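You operate a simulated robot arm through the tools that you are given. There is no shell and no other tool.

You are at the controls of a simulated robot arm. One attempt, no reset.

## Task
Wipe up the oil spot, load the red tray by the green card and slide it back.
Fine: grey cloth, put back; push the tray on past the wiped spot. What is to be rubbed or washed off counts as gone when no trace of it is left.
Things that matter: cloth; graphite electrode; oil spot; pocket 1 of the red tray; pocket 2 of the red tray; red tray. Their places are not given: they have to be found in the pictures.

It is judged by the outcome, as a careful person would: the job done as asked, and still so three seconds after it is handed in. It fails if anything else is knocked over, pushed out of place, dropped, spilled or broken. Flat cloth is picked up by pressing the open fingertips on it (5 to 10 N) and closing them slowly along it; thin cloth reads only 2 to 8 mm in the jaws.

## Robot
A 6-joint arm with a fingered hand, fixed in place. Base frame: the origin is at the foot of the arm, x ahead of it, y to its left, z up; the work surface is at about z = 0.78. Lengths are in m, angles in rad, forces in N, time in s.
With the tool pointing down near the work surface it reaches from about 0.34 to 0.74 m from the base axis. Its first joint turns from -2.007 to 2.007 rad. Payload 4 kg.
The TCP is the grasp point between the finger pads, 0.026 m short of the fingertips. In the tool frame z runs along the fingers and y along their closing line. Largest opening 0.132 m; the body of the gripper starts 0.073 m behind the TCP. The gripper is a hand of 4 fingers: y runs from the thumb to the fingers, the wrist lies at [0, 0, -0.239] in the tool frame, and closing takes about 1.5 s.
Orientation is that of the tool frame in the base frame, as [roll, pitch, yaw] about the fixed x, y, z axes, in that order (R = Rz(yaw) Ry(pitch) Rx(roll)). With the fingers straight down and closing along the base's y, the tool's x points along the base's -x, its y along +y and its z along -z.

## Interface
- The arm moves only by the tool jog_arm. Its argument "series" is a list of rows, each a list of 2 entries, a list of its own where there are three numbers: the shift along the tool's x, y, z in units of 100 mm (1.0 is 100 mm), then the turn, a rotation vector about the tool's x, y, z in units of 45 degrees (1.0 is 45 degrees). In form: [[[tx, ty, tz], [rx, ry, rz]], ...]. A call has 1 to 20 rows; each row is the pose to reach, as a shift and turn from the pose commanded when the call began, along the tool's axes at that moment. "grip" is the gripper command, from -1 (fully open) to 1 (shut), values between in proportion, set as the call begins (left out, the last holds). A call with a number of a shift or a turn outside -1 to 1 is refused whole. Rows are played at 5 a second. More than 0.05 m and 0.15 rad between two rows, or a gripper value outside its range, and nothing of the call is played. A pose out of reach is approached as far as the arm can. The call stops where the force on the tool passes 40 N (or 10 N more than at its start, if that is more) or the arm is blocked; 0.2 s more then pass. Each finger travels about 0.153 m/s and halts on what it meets, pressing with about 31 N; the grip force reading is that of the motor and also rises with nothing between the fingers. The clock runs only during rows and for 0.2 s after the last one: add rows that repeat a pose to give the fingers time. The reply holds the time, the measured pose of the TCP, the force on the tool along the base axes, the opening and the grip force, in the units named above and with some noise, with the torque about the TCP (base axes, N m) and any sound that the robot's microphone picked up.
- Cameras (640 x 400 px; columns grow to the right, rows downward): "scene" is fixed at [0.0491, 0.6496, 1.5145]; the picture's right is [-0.80, -0.60, 0.00], its down [-0.40, 0.53, -0.74] and it looks along [0.45, -0.59, -0.67] (base axes); focal length 310 px, centre (320, 200). "wrist" rides on the gripper at [0.068, 0.002, -0.097] in the tool frame; the picture's right is [-0.03, 1.00, 0.00], its down [-0.82, -0.02, -0.58] and it looks along [-0.58, -0.01, 0.82] (tool axes); focal length 270 px, centre (320, 200).
- snapshot(camera): a new picture of that camera. The clock stands still meanwhile.
- raise_lower(by): slides the trunk up (or, below 0, down) by that many m; the arm rides with it, the base frame stays. It gives what a move gives, with no picture.
- set_fingers(finger1, finger2, finger3, thumb_bend): sets how far each is bent, from 0 (flat) to 1 (curled in); at 0.3 the hand is open as for a grip, at 0.7 the pads meet at the TCP. One left out holds its place. A second passes; each finger stops where it meets its share of the squeeze, and holds until it gets a number again. A gripper value or a shape takes the hand back. It gives what a move gives, with no picture; readings hold the bend of each and the force on the fingers (four entries, about 0 where the hand has none), thumb and palm.
- preshape(shape): the hand has 4 fingers and takes this shape, open, in about a second: jaw (thumb against the fingers, like two jaws); tri (thumb and two fingers); tip (a fingertip pinch); poke (one finger out to press); point (the index stretched); flat (the hand flat); cup (the hand cupped); fist (a fist). The gripper value then closes the fingers along that shape, each until it touches; the sizes above hold for jaw. It gives what a move gives, with no picture.
- point_at(camera, pixels): there is no depth. For up to 12 entries [column, row, z] of the newest picture of that camera ("zoom" is the newest enlarged one), the place [x, y] in the base frame at which the ray of that pixel passes the height z, good to about 0.002 m. The clock stands still meanwhile.
- inspect(camera, box): a new picture of the part [left, top, right, bottom] of that camera's present view, enlarged. The clock stands still meanwhile.
- hand_in(): hands the job in; it is judged then, once.

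Unless the task says otherwise, let go and move clear before handing in.

The tools are called after ">>>" as name(argument=value, ...) on one line, values as JSON. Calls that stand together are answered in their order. jog_arm: Moves the arm, as the interface text tells. Its arguments: {"type":"object","properties":{"series":{"type":"array","items":{"type":"array"}},"grip":{"type":"number"}},"required":["series"]} The other tools are called the same way: raise_lower (by) slides the trunk up or down; preshape (shape) gives the hand a shape; set_fingers (finger1, finger2, finger3, thumb_bend) moves the fingers one by one; snapshot (camera) takes a picture; point_at (camera, pixels) gives the place at which the rays of pixels pass given heights; inspect (camera, box) takes an enlarged picture of a part of a camera's view; hand_in () hands the job in.

At the start:

```text
time_s: 0.0
tool_pos: [0.5432, -0.1263, 1.0555]
ee_rot: [-3.141, -0.001, -3.14]
wrist_force: [0.0, -0.2, 0.3]
ft_torque: [0.0, 0.02, -0.01]
gripper_width: 0.132
gripper_force: 0.0
shape: jaw
bend: [0.3, 0.3, 0.3, 0.3]
finger forces: [0.0, 0.0, 0.0, 0.0, 0.1, 0.0]
trunk travel left (down, up): [-0.875, 0.115]
```

scene: 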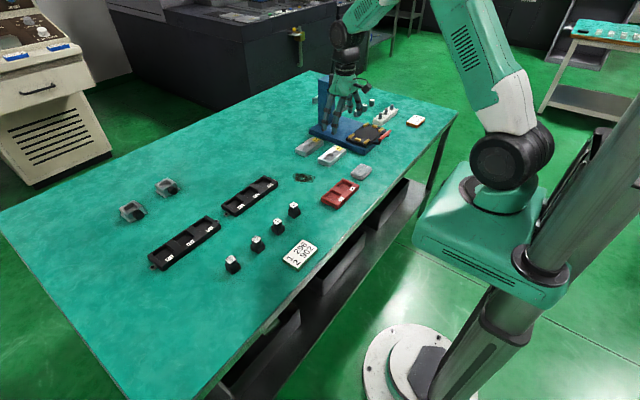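
wrist: 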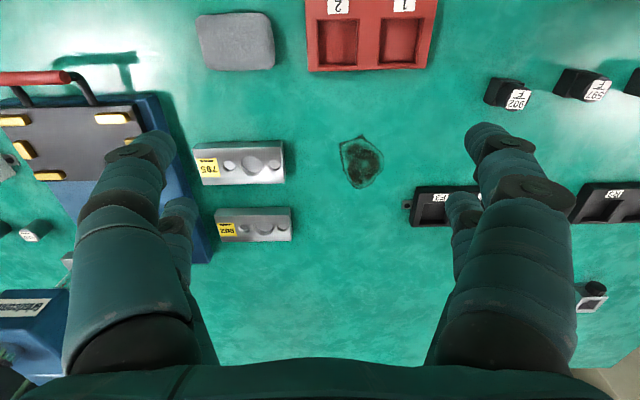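

The wrist view shows the oil spot near (361,162), the red tray near (370,35), a grey cloth near (236,42), and black weights on the right; the scene shows a card near (300,254). I'll enlarge parts of the views to read the card and labels.

>>> inspect(camera="scene", box=[270, 230, 334, 270])

>>> inspect(camera="scene", box=[210, 170, 370, 270])

>>> inspect(camera="scene", box=[290, 80, 450, 180])

>>> inspect(camera="wrist", box=[180, 0, 460, 175])

```text
10.00 times, centred on (302, 250) of scene
```

zoom: 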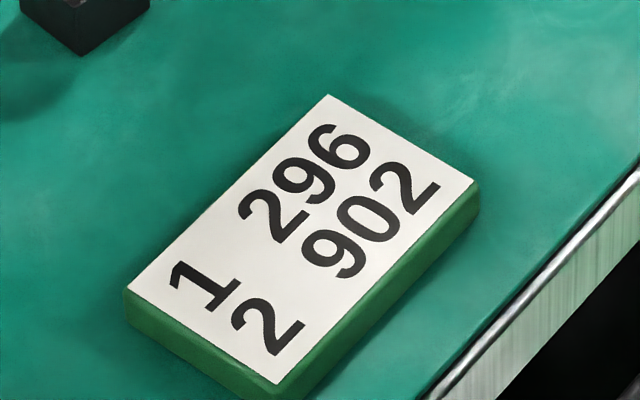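

```text
4.00 times, centred on (290, 220) of scene
```

zoom: 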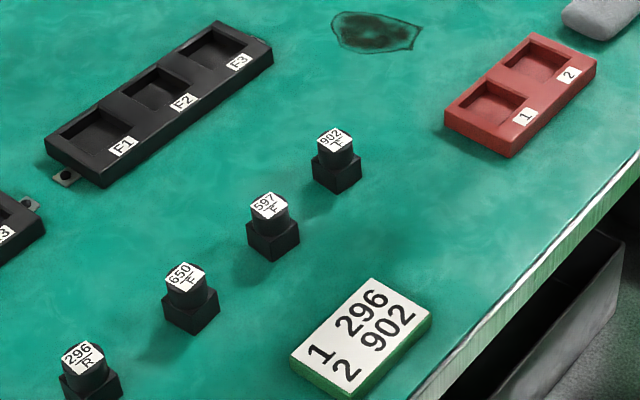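

```text
4.00 times, centred on (370, 130) of scene
```

zoom: 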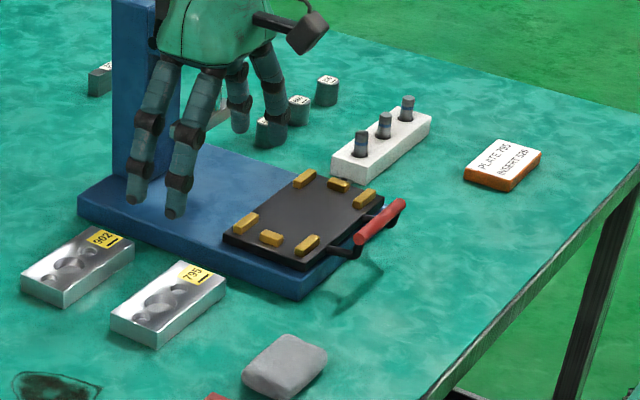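

```text
2.29 times, centred on (320, 88) of wrist
```

zoom: 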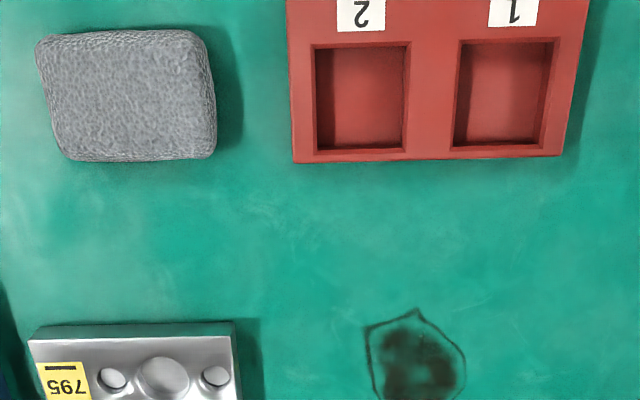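

The card reads 1→296, 2→902; the electrodes in a row at scene (232,264),(257,243),(278,225),(294,208) carry 296/R, 650/F, 597/F, 902/?. Next I'll read the labels more closely and get positions.

>>> point_at(camera="wrist", pixels=[[198, 18, 0.79], [270, 14, 0.79], [275, 68, 0.79], [207, 70, 0.79], [340, 145, 0.78], [363, 136, 0.78], [383, 155, 0.78], [378, 180, 0.78], [358, 188, 0.78], [343, 170, 0.78]])

>>> inspect(camera="scene", box=[218, 200, 314, 260])

>>> inspect(camera="scene", box=[110, 170, 270, 270])

>>> inspect(camera="wrist", box=[400, 40, 640, 190])

>>> inspect(camera="scene", box=[290, 160, 370, 210])

>>> inspect(camera="scene", box=[205, 195, 269, 235])

```text
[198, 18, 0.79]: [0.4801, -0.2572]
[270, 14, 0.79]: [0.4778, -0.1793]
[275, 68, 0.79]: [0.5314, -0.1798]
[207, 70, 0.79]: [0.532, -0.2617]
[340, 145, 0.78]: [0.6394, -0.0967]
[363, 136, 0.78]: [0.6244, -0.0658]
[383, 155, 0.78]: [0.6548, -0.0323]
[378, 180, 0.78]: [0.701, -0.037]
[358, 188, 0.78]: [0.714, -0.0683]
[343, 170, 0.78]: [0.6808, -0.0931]
```

```text
6.67 times, centred on (266, 230) of scene
```

zoom: 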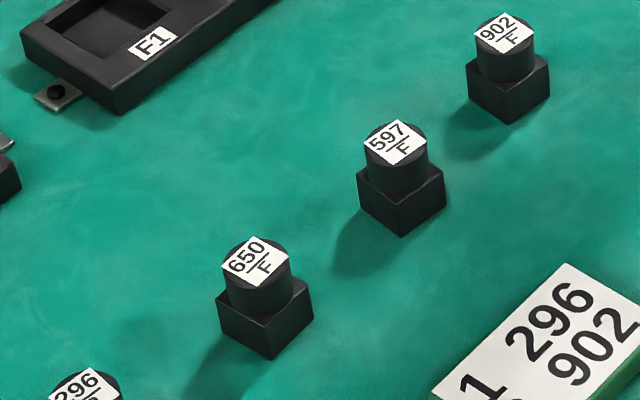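

```text
4.00 times, centred on (190, 220) of scene
```

zoom: 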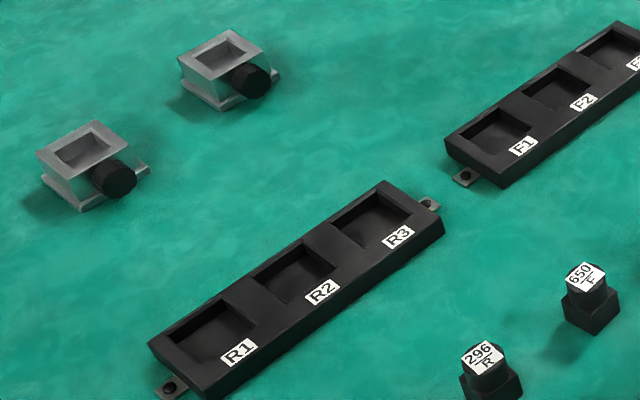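

```text
2.67 times, centred on (520, 115) of wrist
```

zoom: 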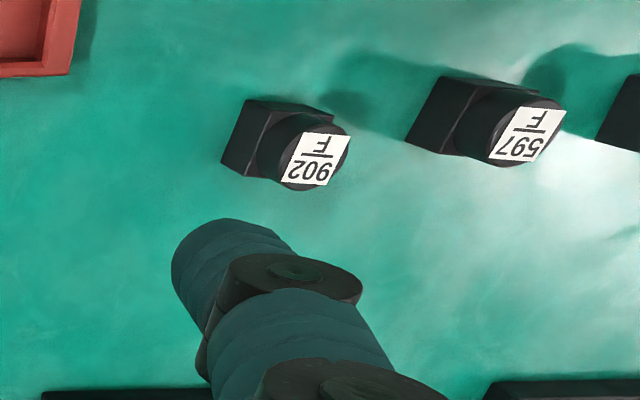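

```text
8.00 times, centred on (330, 185) of scene
```

zoom: 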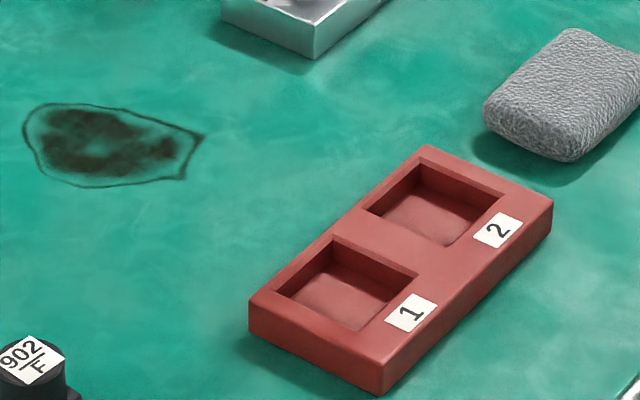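

```text
10.00 times, centred on (237, 215) of scene
```

zoom: 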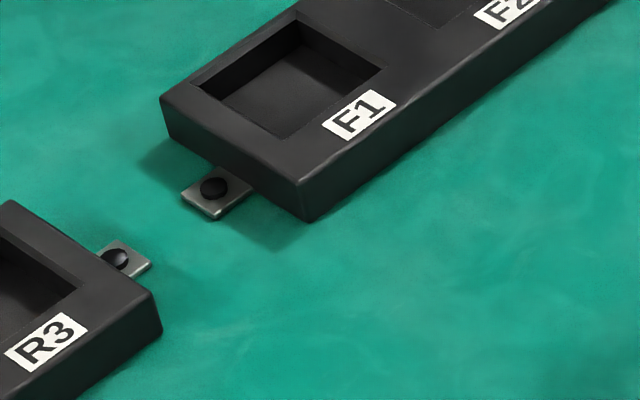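

Labels are clear: 296/R and 902/F are the two wanted. Now I'll measure the tray, cloth and spot in the enlarged scene view.

>>> inspect(camera="scene", box=[290, 160, 370, 210])

>>> point_at(camera="zoom", pixels=[[427, 146, 0.8], [552, 199, 0.8], [380, 362, 0.8], [250, 300, 0.8], [380, 395, 0.78], [250, 337, 0.78], [552, 230, 0.78], [22, 120, 0.78], [75, 187, 0.78], [205, 137, 0.78], [185, 178, 0.78], [65, 103, 0.78]])

>>> point_at(camera="zoom", pixels=[[420, 163, 0.8], [500, 197, 0.8], [445, 245, 0.8], [366, 208, 0.8], [333, 238, 0.8], [418, 276, 0.8], [360, 330, 0.8], [276, 290, 0.8]])

>>> inspect(camera="scene", box=[340, 150, 388, 180])

```text
8.00 times, centred on (330, 185) of scene
```

zoom: 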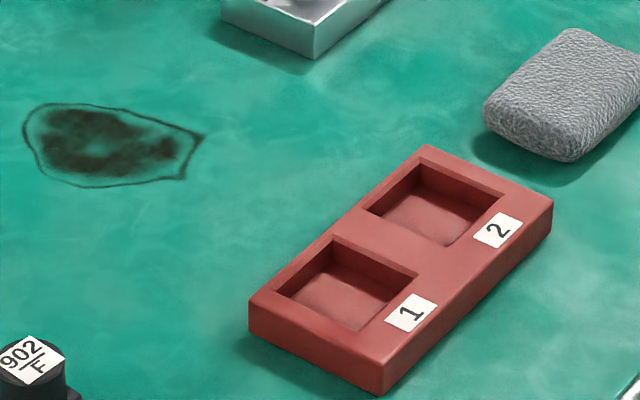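

```text
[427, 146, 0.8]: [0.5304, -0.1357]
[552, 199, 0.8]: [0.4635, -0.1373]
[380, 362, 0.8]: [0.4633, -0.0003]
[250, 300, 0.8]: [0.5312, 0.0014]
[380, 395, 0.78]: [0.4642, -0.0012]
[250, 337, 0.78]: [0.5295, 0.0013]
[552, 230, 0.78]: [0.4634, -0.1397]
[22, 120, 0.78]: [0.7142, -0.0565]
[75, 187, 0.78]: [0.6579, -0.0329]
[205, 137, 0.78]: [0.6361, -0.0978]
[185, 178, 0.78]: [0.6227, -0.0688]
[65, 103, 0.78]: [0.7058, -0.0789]
```

```text
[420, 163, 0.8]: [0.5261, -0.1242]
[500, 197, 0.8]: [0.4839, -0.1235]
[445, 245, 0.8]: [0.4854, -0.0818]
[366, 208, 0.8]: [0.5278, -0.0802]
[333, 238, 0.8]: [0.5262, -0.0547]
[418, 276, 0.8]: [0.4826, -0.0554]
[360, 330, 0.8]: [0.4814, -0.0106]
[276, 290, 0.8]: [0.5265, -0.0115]
```

```text
13.33 times, centred on (364, 165) of scene
```

zoom: 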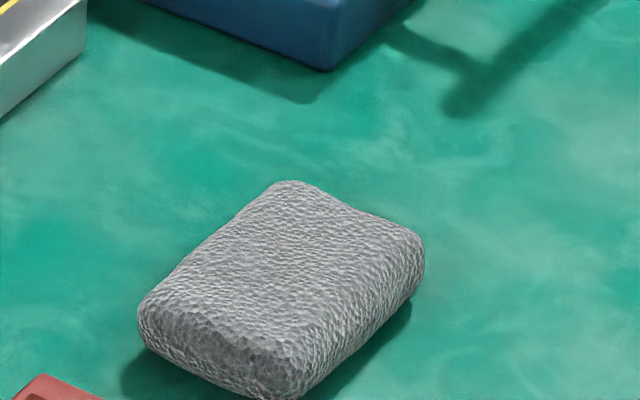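

Tray spans x 0.464–0.530, y −0.137…0.001 with ~43 mm pockets; spot spans x 0.622–0.714, y −0.098…−0.033. Next I'll move the arm back to get a clearer wrist view of tray, electrodes and obstacles.

>>> jog_arm(series=[[[0.3, 0.3, 0], [0, 0, 0]], [[0.6, 0.6, 0], [0, 0, 0]], [[0.9, 0.9, 0], [0, 0, 0]], [[0.9, 0.9, 0], [0, 0, 0]]])

>>> snapshot(camera="wrist")

>>> snapshot(camera="scene")

```text
time_s: 1.0
tool_pos: [0.4515, -0.0343, 1.0536]
ee_rot: [3.141, 0.0, -3.14]
wrist_force: [-1.4, -0.1, 0.3]
ft_torque: [0.01, -0.01, -0.02]
gripper_width: 0.132
gripper_force: 0.1
shape: jaw
bend: [0.3, 0.3, 0.3, 0.3]
finger forces: [0.1, 0.1, 0.0, 0.0, 0.0, 0.0]
trunk travel left (down, up): [-0.875, 0.115]
```

```text
taken
```

wrist: 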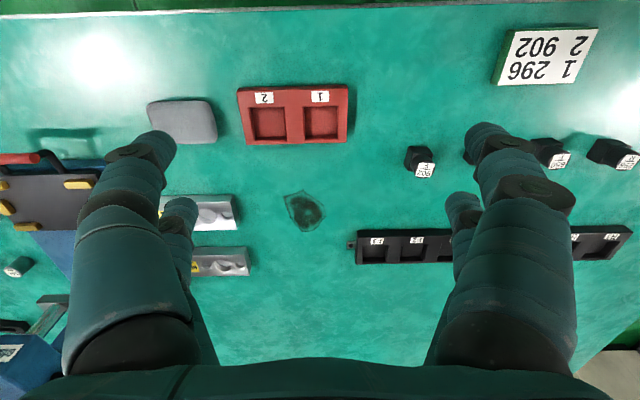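

```text
taken
```

scene: 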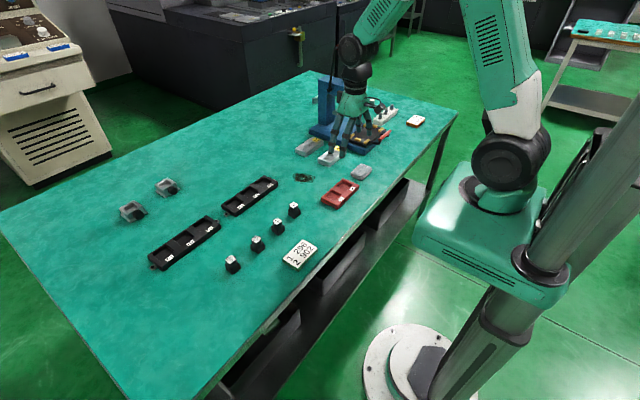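

The wrist view now shows tray (293,115), cloth (183,120), spot (305,212), racks and blocks behind. I'll enlarge to look at the hand's finger arrangement and measure objects.

>>> inspect(camera="scene", box=[310, 70, 406, 130])

>>> inspect(camera="wrist", box=[140, 60, 380, 210])

>>> point_at(camera="wrist", pixels=[[238, 88, 0.8], [346, 84, 0.8], [347, 142, 0.8], [245, 145, 0.8], [345, 244, 0.78], [356, 265, 0.78], [356, 232, 0.8], [235, 196, 0.8], [238, 230, 0.78], [247, 248, 0.8], [249, 275, 0.78], [405, 170, 0.78]])

```text
6.67 times, centred on (358, 100) of scene
```

zoom: 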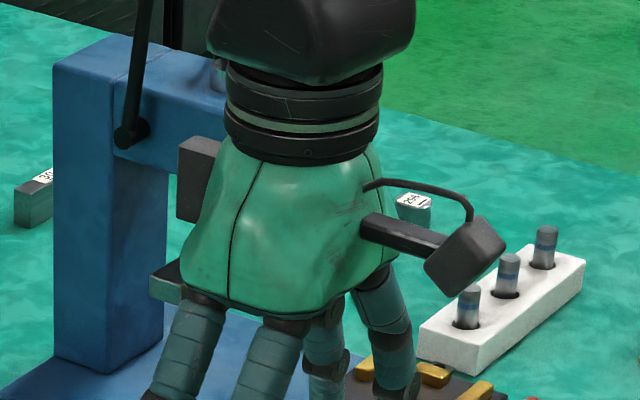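

```text
2.67 times, centred on (260, 135) of wrist
```

zoom: 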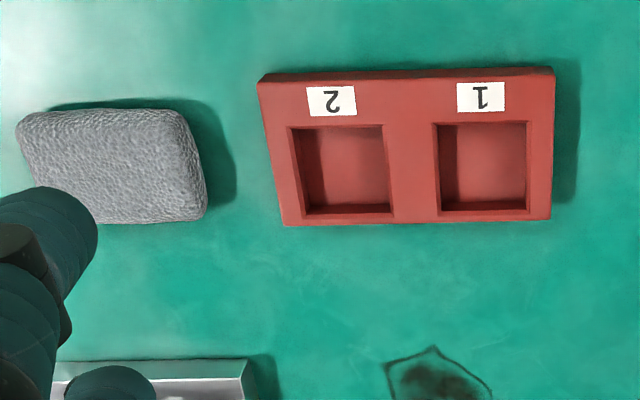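

```text
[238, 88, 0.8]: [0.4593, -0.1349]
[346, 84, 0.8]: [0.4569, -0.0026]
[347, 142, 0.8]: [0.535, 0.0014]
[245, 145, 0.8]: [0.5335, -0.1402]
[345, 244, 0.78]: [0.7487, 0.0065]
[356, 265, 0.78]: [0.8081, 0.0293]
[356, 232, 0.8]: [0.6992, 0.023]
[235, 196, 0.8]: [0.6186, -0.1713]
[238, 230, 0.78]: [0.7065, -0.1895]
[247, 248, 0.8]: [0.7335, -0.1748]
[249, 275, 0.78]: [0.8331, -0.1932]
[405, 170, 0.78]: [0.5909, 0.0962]
```

Rack F's end tab lies near (0.749, 0.006) and silver blocks end at y ≈ −0.172, so the tray corridor is ~177 mm wide. I want a closer look at the fingers before choosing grips.

>>> inspect(camera="scene", box=[310, 100, 390, 150])

>>> inspect(camera="scene", box=[260, 165, 324, 205])

>>> point_at(camera="zoom", pixels=[[0, 0, 0.78], [640, 400, 0.78]])

```text
8.00 times, centred on (350, 125) of scene
```

zoom: 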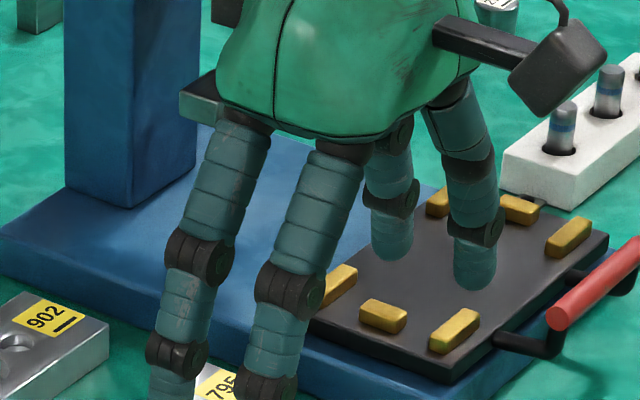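

```text
10.00 times, centred on (292, 185) of scene
```

zoom: 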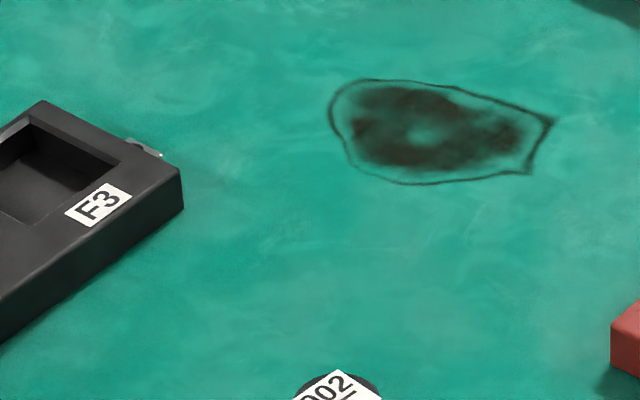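

```text
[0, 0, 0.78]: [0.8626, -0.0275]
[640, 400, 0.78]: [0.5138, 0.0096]
```

The hand has two fingers on each side. Now measuring rack F3's end and tab (zoom (162,155), (183,205)) and the spot outline.

>>> point_at(camera="zoom", pixels=[[162, 156, 0.783], [135, 140, 0.783], [183, 207, 0.78], [181, 170, 0.8], [43, 101, 0.8], [328, 107, 0.78], [365, 79, 0.78], [435, 84, 0.78], [556, 119, 0.78], [532, 173, 0.78], [412, 185, 0.78], [345, 155, 0.78]])

>>> inspect(camera="scene", box=[274, 195, 314, 220])

>>> point_at(camera="zoom", pixels=[[0, 0, 0.78], [640, 400, 0.78]])

```text
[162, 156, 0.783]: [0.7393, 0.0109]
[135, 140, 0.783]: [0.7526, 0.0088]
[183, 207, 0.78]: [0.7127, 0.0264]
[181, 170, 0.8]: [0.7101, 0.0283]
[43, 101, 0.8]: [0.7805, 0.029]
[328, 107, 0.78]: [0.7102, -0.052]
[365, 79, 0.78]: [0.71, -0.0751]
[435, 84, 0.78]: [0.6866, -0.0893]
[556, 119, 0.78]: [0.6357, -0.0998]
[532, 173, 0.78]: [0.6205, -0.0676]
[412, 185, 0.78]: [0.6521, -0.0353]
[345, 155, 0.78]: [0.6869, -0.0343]
```

```text
16.00 times, centred on (294, 208) of scene
```

zoom: 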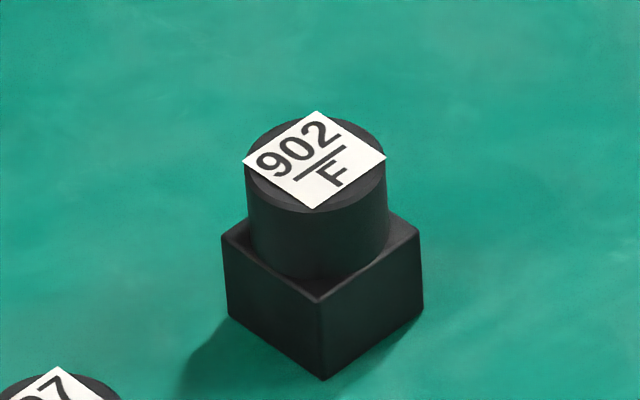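

```text
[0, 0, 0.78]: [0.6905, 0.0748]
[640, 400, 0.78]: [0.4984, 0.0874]
```

902 stands with a square base and cylinder on top. Measuring its base and top at several heights, then the same for 296.

>>> point_at(camera="zoom", pixels=[[323, 380, 0.78], [228, 318, 0.78], [423, 312, 0.78], [318, 302, 0.8], [318, 302, 0.805], [221, 236, 0.8], [419, 233, 0.8], [315, 208, 0.83], [315, 208, 0.825], [245, 158, 0.825], [386, 158, 0.825], [315, 111, 0.825]])

>>> inspect(camera="scene", box=[212, 250, 252, 275])

>>> point_at(camera="zoom", pixels=[[0, 0, 0.78], [640, 400, 0.78]])

```text
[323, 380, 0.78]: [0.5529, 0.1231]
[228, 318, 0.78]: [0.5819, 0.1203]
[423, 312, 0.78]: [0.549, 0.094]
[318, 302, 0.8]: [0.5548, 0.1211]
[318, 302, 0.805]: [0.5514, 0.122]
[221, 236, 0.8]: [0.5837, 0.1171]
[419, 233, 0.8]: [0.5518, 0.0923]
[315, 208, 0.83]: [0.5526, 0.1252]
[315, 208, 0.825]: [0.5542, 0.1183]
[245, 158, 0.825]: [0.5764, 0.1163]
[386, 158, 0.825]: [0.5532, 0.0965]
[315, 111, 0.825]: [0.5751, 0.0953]
```

```text
16.00 times, centred on (232, 262) of scene
```

zoom: 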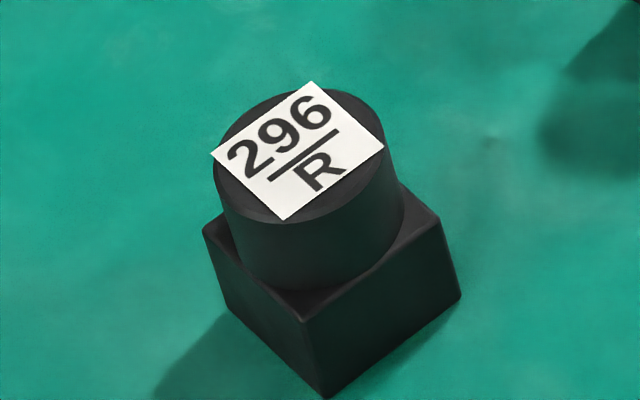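

```text
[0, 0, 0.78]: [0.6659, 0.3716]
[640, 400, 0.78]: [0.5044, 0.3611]
```

>>> point_at(camera="zoom", pixels=[[323, 398, 0.78], [226, 312, 0.78], [461, 297, 0.78], [302, 320, 0.802], [203, 230, 0.802], [440, 222, 0.802], [310, 82, 0.823], [211, 155, 0.823], [286, 220, 0.823], [384, 149, 0.823]])

>>> inspect(camera="scene", box=[230, 205, 294, 255])

>>> point_at(camera="zoom", pixels=[[0, 0, 0.78], [640, 400, 0.78]])

```text
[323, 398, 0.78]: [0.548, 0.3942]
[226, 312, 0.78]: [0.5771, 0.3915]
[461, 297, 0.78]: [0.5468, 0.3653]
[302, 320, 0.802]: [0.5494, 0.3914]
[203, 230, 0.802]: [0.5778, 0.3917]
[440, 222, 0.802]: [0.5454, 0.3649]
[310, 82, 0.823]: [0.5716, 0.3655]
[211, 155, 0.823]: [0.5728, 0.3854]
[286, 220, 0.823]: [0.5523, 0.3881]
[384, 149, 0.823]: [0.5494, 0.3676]
```

```text
8.00 times, centred on (262, 230) of scene
```

zoom: 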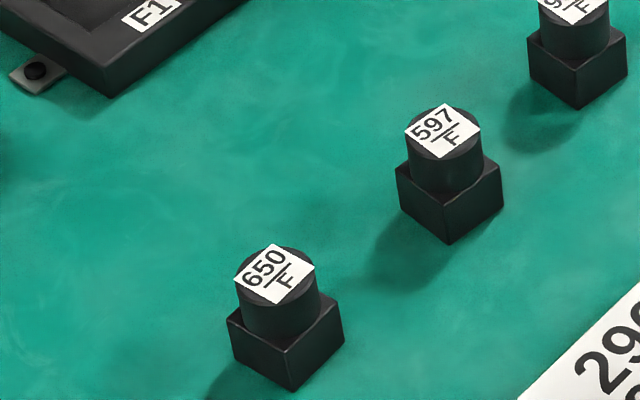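

```text
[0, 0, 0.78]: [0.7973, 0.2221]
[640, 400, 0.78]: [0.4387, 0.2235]
```

296 centres at about (0.562,0.378) and 902 at (0.5655,0.107), both ~29 mm square bases, ~43 mm tall. I'll test-close the hand in the air to learn how the fingertips move.

>>> jog_arm(series=[[[0, 0, 0], [0, 0, 0]], [[0, 0, 0], [0, 0, 0]], [[0, 0, 0], [0, 0, 0]], [[0, 0, 0], [0, 0, 0]], [[0, 0, 0], [0, 0, 0]]], grip=0.24)

>>> inspect(camera="scene", box=[310, 95, 390, 145])

>>> snapshot(camera="wrist")

```text
time_s: 2.2
tool_pos: [0.4519, -0.0347, 1.0532]
ee_rot: [3.141, 0.002, -3.142]
wrist_force: [-0.8, 0.3, -0.1]
ft_torque: [0.0, 0.0, 0.02]
gripper_width: 0.0507
gripper_force: 0.1
shape: jaw
bend: [0.73, 0.73, 0.73, 0.7]
finger forces: [0.0, 0.0, 0.1, 0.0, 0.1, 0.0]
trunk travel left (down, up): [-0.875, 0.115]
```

```text
8.00 times, centred on (350, 120) of scene
```

zoom: 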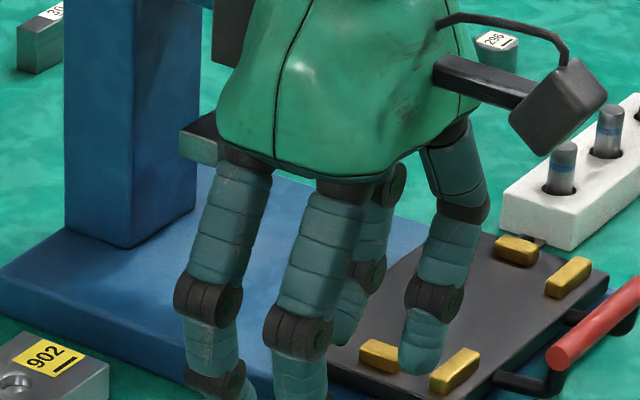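

```text
taken
```

wrist: 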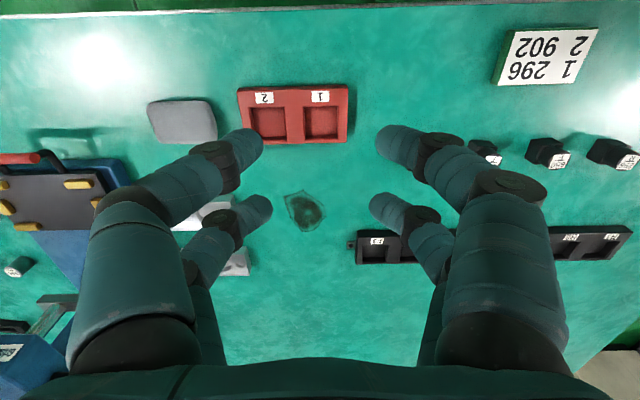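

Fingers close almost parallel with tips at tool x ≈ ±17 mm, which suits this job. I'll turn the hand 90° about its axis (closing along base x) and reopen.

>>> jog_arm(series=[[[0, 0, 0], [0, 0, 0.167]], [[0, 0, 0], [0, 0, 0.333]], [[0, 0, 0], [0, 0, 0.5]], [[0, 0, 0], [0, 0, 0.667]], [[0, 0, 0], [0, 0, 0.833]], [[0, 0, 0], [0, 0, 1.0]], [[0, 0, 0], [0, 0, 1.0]]], grip=-0.2)

>>> jog_arm(series=[[[0, 0, 0], [0, 0, 0.167]], [[0, 0, 0], [0, 0, 0.333]], [[0, 0, 0], [0, 0, 0.5]], [[0, 0, 0], [0, 0, 0.667]], [[0, 0, 0], [0, 0, 0.833]], [[0, 0, 0], [0, 0, 1.0]], [[0, 0, 0], [0, 0, 1.0]]])

>>> snapshot(camera="wrist")

>>> snapshot(camera="scene")

```text
time_s: 3.8
tool_pos: [0.4533, -0.036, 1.0545]
ee_rot: [-3.141, 0.0, 2.354]
wrist_force: [0.9, 0.5, 0.0]
ft_torque: [0.01, -0.01, 0.03]
gripper_width: 0.0788
gripper_force: 0.1
shape: jaw
bend: [0.71, 0.71, 0.71, 0.7]
finger forces: [0.0, 0.0, 0.0, 0.0, 0.0, 0.0]
trunk travel left (down, up): [-0.875, 0.115]
```

```text
time_s: 5.4
tool_pos: [0.4529, -0.0359, 1.0547]
ee_rot: [3.14, -0.001, 1.568]
wrist_force: [-1.3, -0.6, 0.0]
ft_torque: [0.02, 0.04, 0.02]
gripper_width: 0.0782
gripper_force: 0.1
shape: jaw
bend: [0.71, 0.71, 0.71, 0.7]
finger forces: [0.1, 0.1, 0.0, 0.1, 0.1, 0.1]
trunk travel left (down, up): [-0.875, 0.115]
```

```text
taken
```

wrist: 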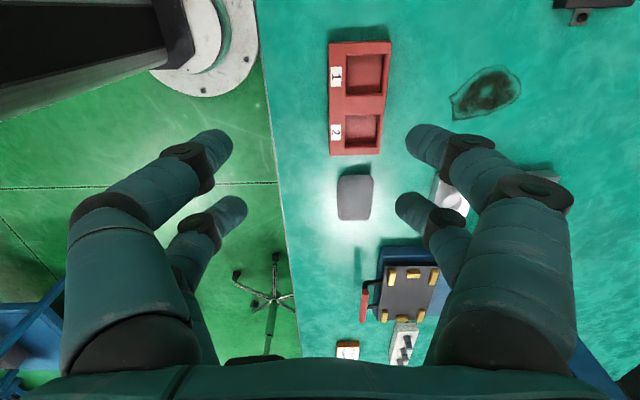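

```text
taken
```

scene: 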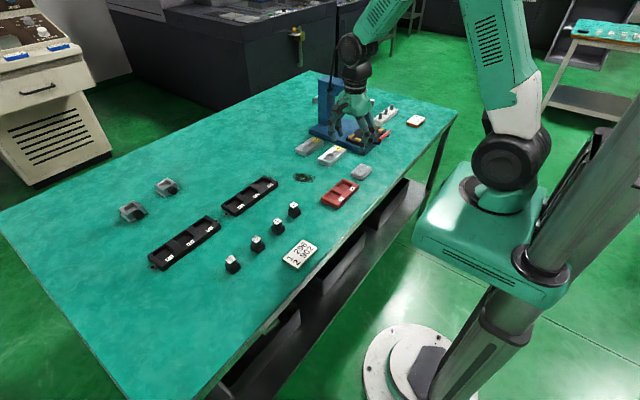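

The hand now closes along base x (tool x = +y, tool y = +x). The cloth shows at (355,197) between fingers; I'll enlarge and measure it.

>>> inspect(camera="wrist", box=[315, 155, 395, 235])

>>> point_at(camera="wrist", pixels=[[338, 178, 0.795], [374, 177, 0.795], [371, 219, 0.79], [339, 219, 0.79], [331, 44, 0.8], [391, 41, 0.8], [386, 153, 0.8], [331, 154, 0.8]])

>>> inspect(camera="scene", box=[340, 155, 388, 185])

>>> point_at(camera="zoom", pixels=[[285, 115, 0.798], [420, 170, 0.795], [138, 235, 0.795], [300, 320, 0.795], [140, 275, 0.78], [290, 335, 0.78], [420, 220, 0.78]])

```text
5.00 times, centred on (355, 195) of wrist
```

zoom: 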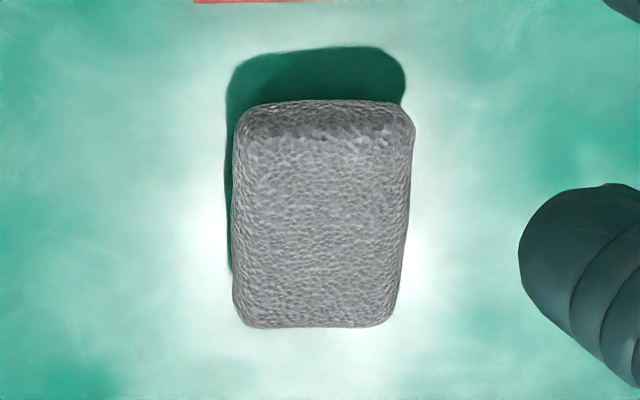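

```text
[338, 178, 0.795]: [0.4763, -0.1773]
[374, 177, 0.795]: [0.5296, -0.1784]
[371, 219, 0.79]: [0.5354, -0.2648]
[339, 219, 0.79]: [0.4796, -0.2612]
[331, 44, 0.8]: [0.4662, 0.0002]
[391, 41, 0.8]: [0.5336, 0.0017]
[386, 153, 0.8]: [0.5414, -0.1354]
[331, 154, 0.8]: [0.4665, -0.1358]
```

```text
13.33 times, centred on (364, 170) of scene
```

zoom: 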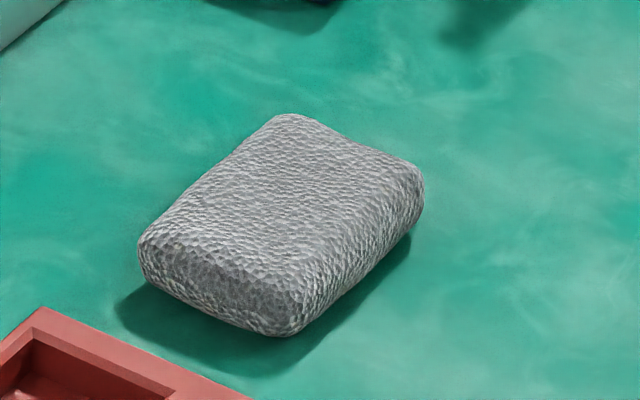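

```text
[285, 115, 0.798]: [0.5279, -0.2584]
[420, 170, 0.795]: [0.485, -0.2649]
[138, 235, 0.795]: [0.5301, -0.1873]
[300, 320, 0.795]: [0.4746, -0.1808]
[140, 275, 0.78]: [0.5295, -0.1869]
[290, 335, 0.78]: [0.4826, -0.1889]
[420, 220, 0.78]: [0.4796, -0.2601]
```

Cloth is a pad ~55×80×18 mm centred near (0.505,−0.221). I'll move over it, opening the jaws to ~0.106 m.

>>> jog_arm(series=[[[-0.3, 0.17, 0.1], [0, 0, 0]], [[-0.6, 0.34, 0.25], [0, 0, 0]], [[-0.925, 0.52, 0.4], [0, 0, 0]], [[-0.925, 0.52, 0.4], [0, 0, 0]]], grip=-0.6)

>>> jog_arm(series=[[[-0.3, 0, 0.3], [0, 0, 0]], [[-0.6, 0, 0.6], [0, 0, 0]], [[-0.925, 0, 0.95], [0, 0, 0]], [[-0.925, 0, 1.0], [0, 0, 0]], [[-0.925, 0, 1.0], [0, 0, 0]]])

>>> snapshot(camera="wrist")

>>> inspect(camera="scene", box=[310, 110, 406, 190])

```text
time_s: 6.4
tool_pos: [0.5063, -0.1298, 1.0146]
ee_rot: [-3.141, 0.0, 1.572]
wrist_force: [-0.1, -0.2, -0.4]
ft_torque: [-0.03, 0.03, -0.05]
gripper_width: 0.1054
gripper_force: 0.1
shape: jaw
bend: [0.59, 0.59, 0.59, 0.45]
finger forces: [0.1, 0.0, 0.1, 0.1, 0.0, 0.0]
trunk travel left (down, up): [-0.875, 0.115]
```

```text
time_s: 7.6
tool_pos: [0.505, -0.2197, 0.9143]
ee_rot: [-3.141, 0.0, 1.57]
wrist_force: [-0.1, -0.4, 0.9]
ft_torque: [-0.03, -0.01, -0.01]
gripper_width: 0.1056
gripper_force: 0.0
shape: jaw
bend: [0.59, 0.59, 0.59, 0.45]
finger forces: [0.0, 0.0, 0.1, 0.0, 0.0, 0.1]
trunk travel left (down, up): [-0.875, 0.115]
```

```text
taken
```

wrist: 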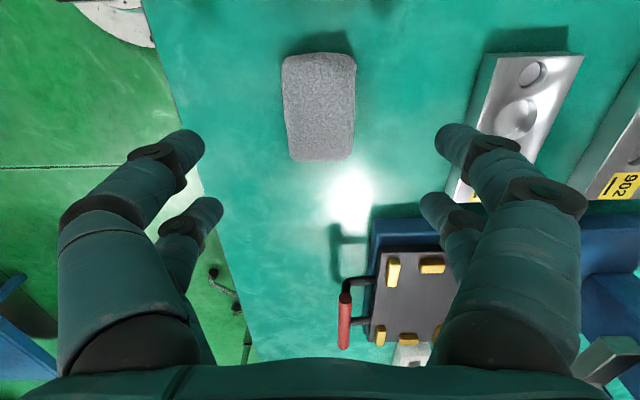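

```text
5.00 times, centred on (358, 150) of scene
```

zoom: 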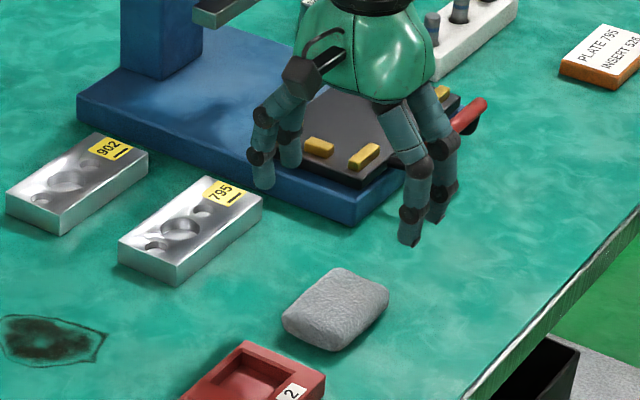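

The cloth is now centred ahead of the fingers at (320,106). I'll measure it once more from this closer view.

>>> point_at(camera="wrist", pixels=[[283, 60, 0.797], [356, 57, 0.797], [352, 158, 0.795], [291, 160, 0.795], [320, 106, 0.798], [283, 110, 0.79], [356, 106, 0.79], [143, 0, 0.78], [240, 360, 0.78]])

```text
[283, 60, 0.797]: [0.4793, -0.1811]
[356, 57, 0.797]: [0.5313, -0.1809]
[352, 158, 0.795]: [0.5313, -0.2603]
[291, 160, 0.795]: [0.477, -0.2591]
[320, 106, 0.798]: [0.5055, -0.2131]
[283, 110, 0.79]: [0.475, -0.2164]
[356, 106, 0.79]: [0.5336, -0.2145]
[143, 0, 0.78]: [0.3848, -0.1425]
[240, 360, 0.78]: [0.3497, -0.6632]
```

Cloth centre confirmed at (0.505,−0.2205). Descending straight down with jaws open to fingertips ~5 mm above the table.

>>> jog_arm(series=[[[0, 0, 0.4], [0, 0, 0]], [[0, 0, 0.7], [0, 0, 0]], [[0, 0, 0.9], [0, 0, 0]], [[0, 0, 1.0], [0, 0, 0]], [[0, 0, 1.0], [0, 0, 0]]])

>>> inspect(camera="scene", box=[330, 140, 394, 180])

>>> snapshot(camera="wrist")

```text
time_s: 8.8
tool_pos: [0.504, -0.2201, 0.815]
ee_rot: [3.14, -0.001, 1.571]
wrist_force: [0.7, -0.1, 0.0]
ft_torque: [0.0, 0.03, 0.02]
gripper_width: 0.1055
gripper_force: 0.0
shape: jaw
bend: [0.59, 0.59, 0.59, 0.45]
finger forces: [0.0, 0.0, 0.0, 0.0, 0.0, 0.1]
trunk travel left (down, up): [-0.875, 0.115]
```

```text
10.00 times, centred on (362, 160) of scene
```

zoom: 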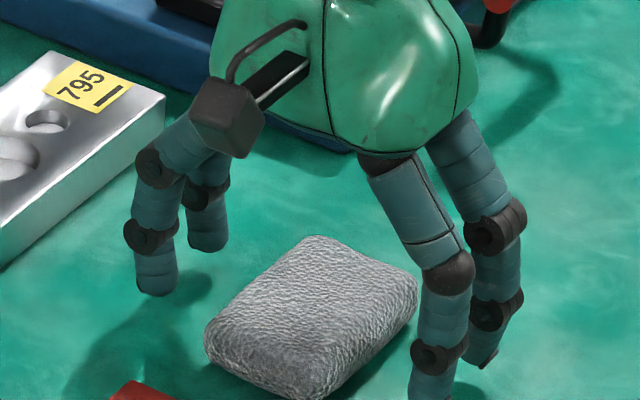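

```text
taken
```

wrist: 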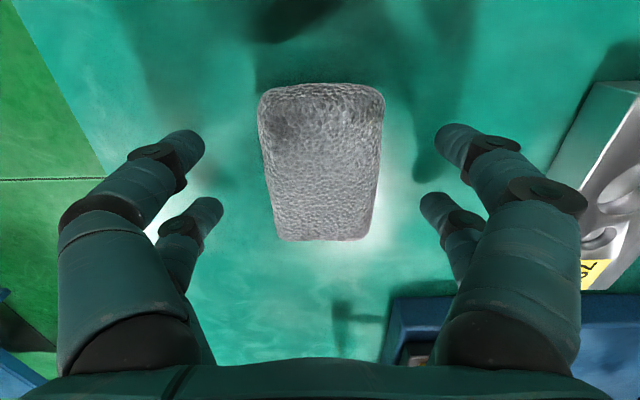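

Fingers straddle the cloth evenly with the tips near the table. Lowering 4 mm more and closing gradually.

>>> jog_arm(series=[[[0, 0, 0.04], [0, 0, 0]], [[0, 0, 0.04], [0, 0, 0]], [[0, 0, 0.04], [0, 0, 0]], [[0, 0, 0.04], [0, 0, 0]]], grip=0.1)

>>> jog_arm(series=[[[0, 0, 0], [0, 0, 0]], [[0, 0, 0], [0, 0, 0]], [[0, 0, 0], [0, 0, 0]], [[0, 0, 0], [0, 0, 0]]], grip=0.3)

>>> inspect(camera="scene", box=[330, 140, 394, 180])

>>> snapshot(camera="wrist")

```text
time_s: 9.8
tool_pos: [0.5037, -0.2204, 0.8112]
ee_rot: [-3.142, 0.0, 1.57]
wrist_force: [0.9, -0.3, 0.3]
ft_torque: [0.0, -0.01, -0.01]
gripper_width: 0.0597
gripper_force: 0.1
shape: jaw
bend: [0.73, 0.73, 0.73, 0.7]
finger forces: [0.0, 0.0, 0.1, 0.0, 0.1, 0.0]
trunk travel left (down, up): [-0.875, 0.115]
```

```text
time_s: 10.8
tool_pos: [0.5048, -0.2201, 0.8119]
ee_rot: [-3.141, 0.001, 1.571]
wrist_force: [0.6, 0.5, -0.6]
ft_torque: [0.03, 0.01, 0.02]
gripper_width: 0.0505
gripper_force: 31.2
shape: jaw
bend: [0.73, 0.73, 0.73, 0.7]
finger forces: [28.3, 28.3, 28.0, 0.0, 28.5, 0.0]
trunk travel left (down, up): [-0.875, 0.115]
```

```text
10.00 times, centred on (362, 160) of scene
```

zoom: 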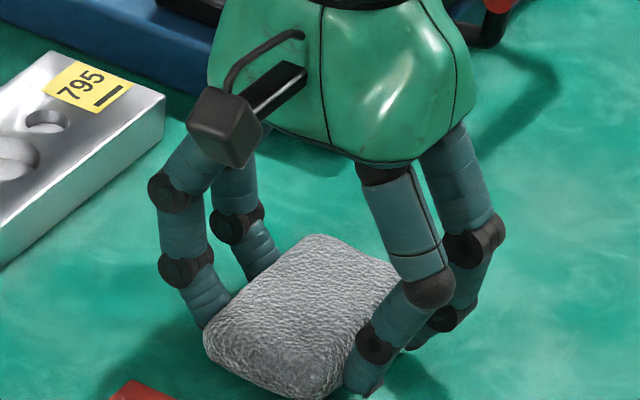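

```text
taken
```

wrist: 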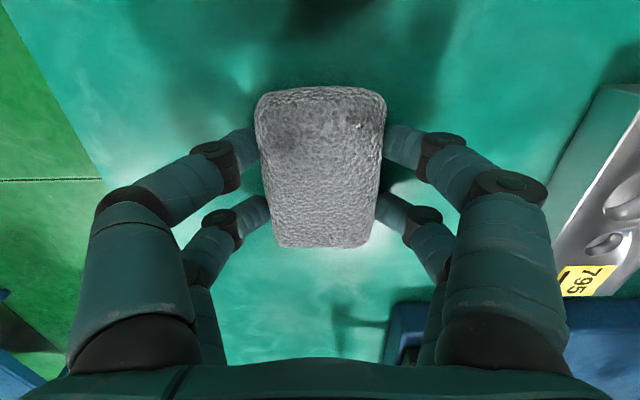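

The cloth is held at 50.5 mm width, 31 N. Lifting 80 mm and checking that it comes along.

>>> jog_arm(series=[[[0, 0, -0.2], [0, 0, 0]], [[0, 0, -0.5], [0, 0, 0]], [[0, 0, -0.8], [0, 0, 0]], [[0, 0, -0.8], [0, 0, 0]]])

>>> inspect(camera="scene", box=[320, 120, 400, 170])

```text
time_s: 11.8
tool_pos: [0.5064, -0.2203, 0.8915]
ee_rot: [3.141, 0.0, 1.572]
wrist_force: [0.1, 0.4, -0.3]
ft_torque: [0.05, -0.02, -0.01]
gripper_width: 0.0503
gripper_force: 31.4
shape: jaw
bend: [0.73, 0.73, 0.73, 0.7]
finger forces: [28.2, 28.2, 27.9, 0.0, 28.5, 0.0]
trunk travel left (down, up): [-0.875, 0.115]
```

```text
8.00 times, centred on (360, 145) of scene
```

zoom: 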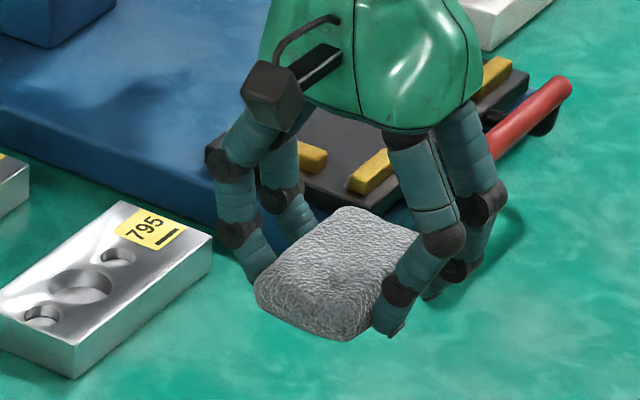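

The cloth lifts with the hand. Carrying it to the near edge of the spot at about (0.605, −0.066), still high.

>>> jog_arm(series=[[[0.3, 0.2, 0], [0, 0, 0]], [[0.6, 0.4, 0], [0, 0, 0]], [[0.9, 0.6, 0], [0, 0, 0]], [[0.95, 0.98, 0], [0, 0, 0]], [[0.95, 0.98, 0], [0, 0, 0]]])

>>> jog_arm(series=[[[0.3, 0, 0.2], [0, 0, 0]], [[0.59, 0, 0.4], [0, 0, 0]], [[0.59, 0, 0.6], [0, 0, 0]], [[0.59, 0, 0.7], [0, 0, 0]], [[0.59, 0, 0.7], [0, 0, 0]]])

>>> snapshot(camera="wrist")

>>> inspect(camera="scene", box=[270, 130, 366, 190])

```text
time_s: 13.0
tool_pos: [0.6023, -0.125, 0.8914]
ee_rot: [-3.141, -0.001, 1.571]
wrist_force: [-0.2, 0.0, -1.0]
ft_torque: [-0.01, -0.01, 0.0]
gripper_width: 0.0502
gripper_force: 31.6
shape: jaw
bend: [0.73, 0.73, 0.73, 0.7]
finger forces: [28.3, 28.4, 27.9, 0.1, 28.6, 0.1]
trunk travel left (down, up): [-0.875, 0.115]
```

```text
time_s: 14.2
tool_pos: [0.6029, -0.0675, 0.8196]
ee_rot: [-3.141, 0.0, 1.57]
wrist_force: [-0.2, -0.8, -0.2]
ft_torque: [0.0, -0.03, -0.01]
gripper_width: 0.0501
gripper_force: 30.6
shape: jaw
bend: [0.73, 0.73, 0.73, 0.7]
finger forces: [28.2, 28.2, 27.9, 0.1, 28.6, 0.1]
trunk travel left (down, up): [-0.875, 0.115]
```

```text
taken
```

wrist: 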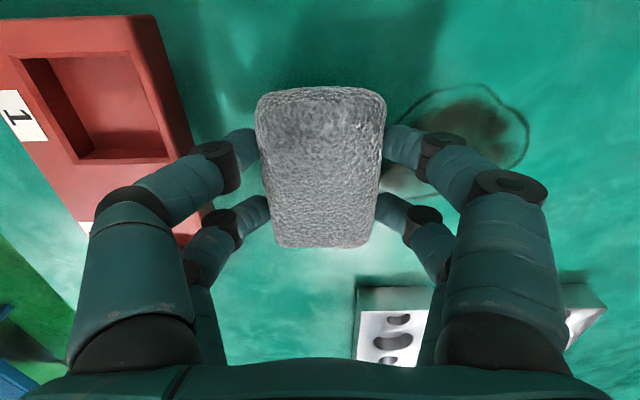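

```text
6.67 times, centred on (318, 160) of scene
```

zoom: 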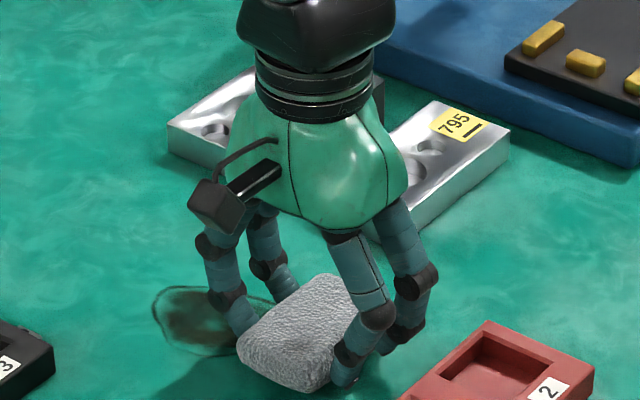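

Cloth hovers just nearer than the spot with the tray clear. Lowering in small steps until it presses.

>>> jog_arm(series=[[[0, 0, 0.04], [0, 0, 0]], [[0, 0, 0.07], [0, 0, 0]], [[0, 0, 0.09], [0, 0, 0]], [[0, 0, 0.09], [0, 0, 0]]])

```text
time_s: 15.2
tool_pos: [0.6016, -0.0667, 0.8113]
ee_rot: [-3.141, 0.0, 1.57]
wrist_force: [-0.1, 0.0, 0.7]
ft_torque: [0.01, 0.03, 0.03]
gripper_width: 0.0504
gripper_force: 30.7
shape: jaw
bend: [0.73, 0.73, 0.73, 0.7]
finger forces: [28.3, 28.2, 27.9, 0.0, 28.9, 0.1]
trunk travel left (down, up): [-0.875, 0.115]
```

>>> jog_arm(series=[[[0, 0, 0.02], [0, 0, 0]], [[0, 0, 0.03], [0, 0, 0]], [[0, 0, 0.03], [0, 0, 0]]])

```text
time_s: 16.0
tool_pos: [0.603, -0.0666, 0.8098]
ee_rot: [3.136, -0.001, 1.571]
wrist_force: [-1.0, -0.9, 16.0]
ft_torque: [0.04, 0.19, 0.03]
gripper_width: 0.0506
gripper_force: 30.6
shape: jaw
bend: [0.74, 0.74, 0.74, 0.7]
finger forces: [29.8, 29.4, 29.4, 0.0, 31.2, 0.0]
trunk travel left (down, up): [-0.875, 0.115]
```

Contact made at 16 N; I'll ease off slightly (~1 mm) and make the first stroke away across the spot.

>>> jog_arm(series=[[[0, 0, -0.008], [0, 0, 0]], [[0, 0.2, -0.008], [0, 0, 0]], [[0, 0.4, -0.008], [0, 0, 0]], [[0, 0.6, -0.008], [0, 0, 0]], [[0, 0.8, -0.008], [0, 0, 0]], [[0, 1.0, -0.008], [0, 0, 0]], [[0, 1.0, -0.008], [0, 0, 0]]])

>>> inspect(camera="scene", box=[270, 130, 366, 190])

```text
time_s: 17.6
tool_pos: [0.7021, -0.0671, 0.8104]
ee_rot: [-3.141, 0.001, 1.571]
wrist_force: [-7.0, -0.4, 11.3]
ft_torque: [0.07, 0.45, 0.07]
gripper_width: 0.0518
gripper_force: 30.9
shape: jaw
bend: [0.74, 0.74, 0.74, 0.7]
finger forces: [29.3, 29.4, 32.4, 0.0, 33.8, 0.0]
trunk travel left (down, up): [-0.875, 0.115]
```

```text
6.67 times, centred on (318, 160) of scene
```

zoom: 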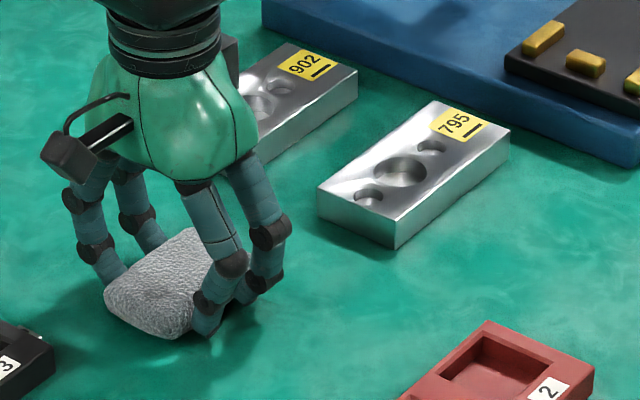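

The stroke shows the spot gone behind the cloth. Continuing past the far edge and returning along slightly shifted lines to catch the sides.

>>> jog_arm(series=[[[0, 0.16, 0], [0, 0, 0]], [[0.13, 0.16, 0], [0, 0, 0]], [[0.13, -0.04, 0], [0, 0, 0]], [[0.13, -0.24, 0], [0, 0, 0]], [[0.13, -0.44, 0], [0, 0, 0]], [[0.13, -0.64, 0], [0, 0, 0]], [[0.13, -0.88, 0], [0, 0, 0]], [[-0.13, -0.88, 0], [0, 0, 0]], [[-0.13, -0.64, 0], [0, 0, 0]], [[-0.13, -0.44, 0], [0, 0, 0]], [[-0.13, -0.24, 0], [0, 0, 0]], [[-0.13, -0.04, 0], [0, 0, 0]], [[-0.13, 0.16, 0], [0, 0, 0]], [[0, 0.16, 0], [0, 0, 0]], [[0, -0.04, 0], [0, 0, 0]], [[0, -0.24, 0], [0, 0, 0]], [[0, -0.44, 0], [0, 0, 0]], [[0, -0.64, 0], [0, 0, 0]], [[0, -0.85, 0], [0, 0, 0]], [[0, -0.85, 0], [0, 0, 0]]])

>>> inspect(camera="scene", box=[270, 130, 366, 190])

>>> snapshot(camera="wrist")

```text
time_s: 21.8
tool_pos: [0.6181, -0.0656, 0.8092]
ee_rot: [3.14, -0.002, 1.572]
wrist_force: [3.8, -0.6, 8.2]
ft_torque: [-0.01, 0.08, -0.04]
gripper_width: 0.0511
gripper_force: 30.7
shape: jaw
bend: [0.74, 0.74, 0.74, 0.7]
finger forces: [31.4, 31.2, 29.4, 0.0, 30.0, 0.1]
trunk travel left (down, up): [-0.875, 0.115]
```

```text
6.67 times, centred on (318, 160) of scene
```

zoom: 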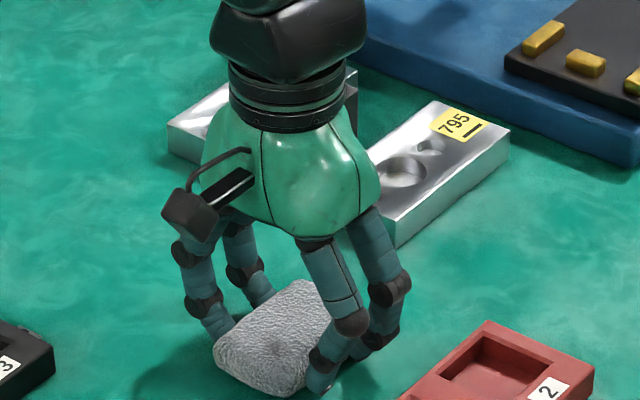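

```text
taken
```

wrist: 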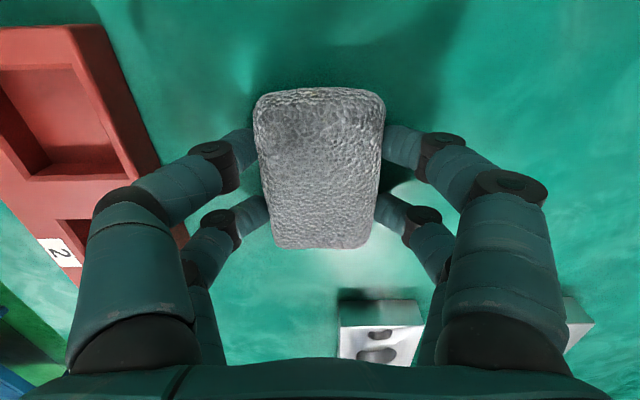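

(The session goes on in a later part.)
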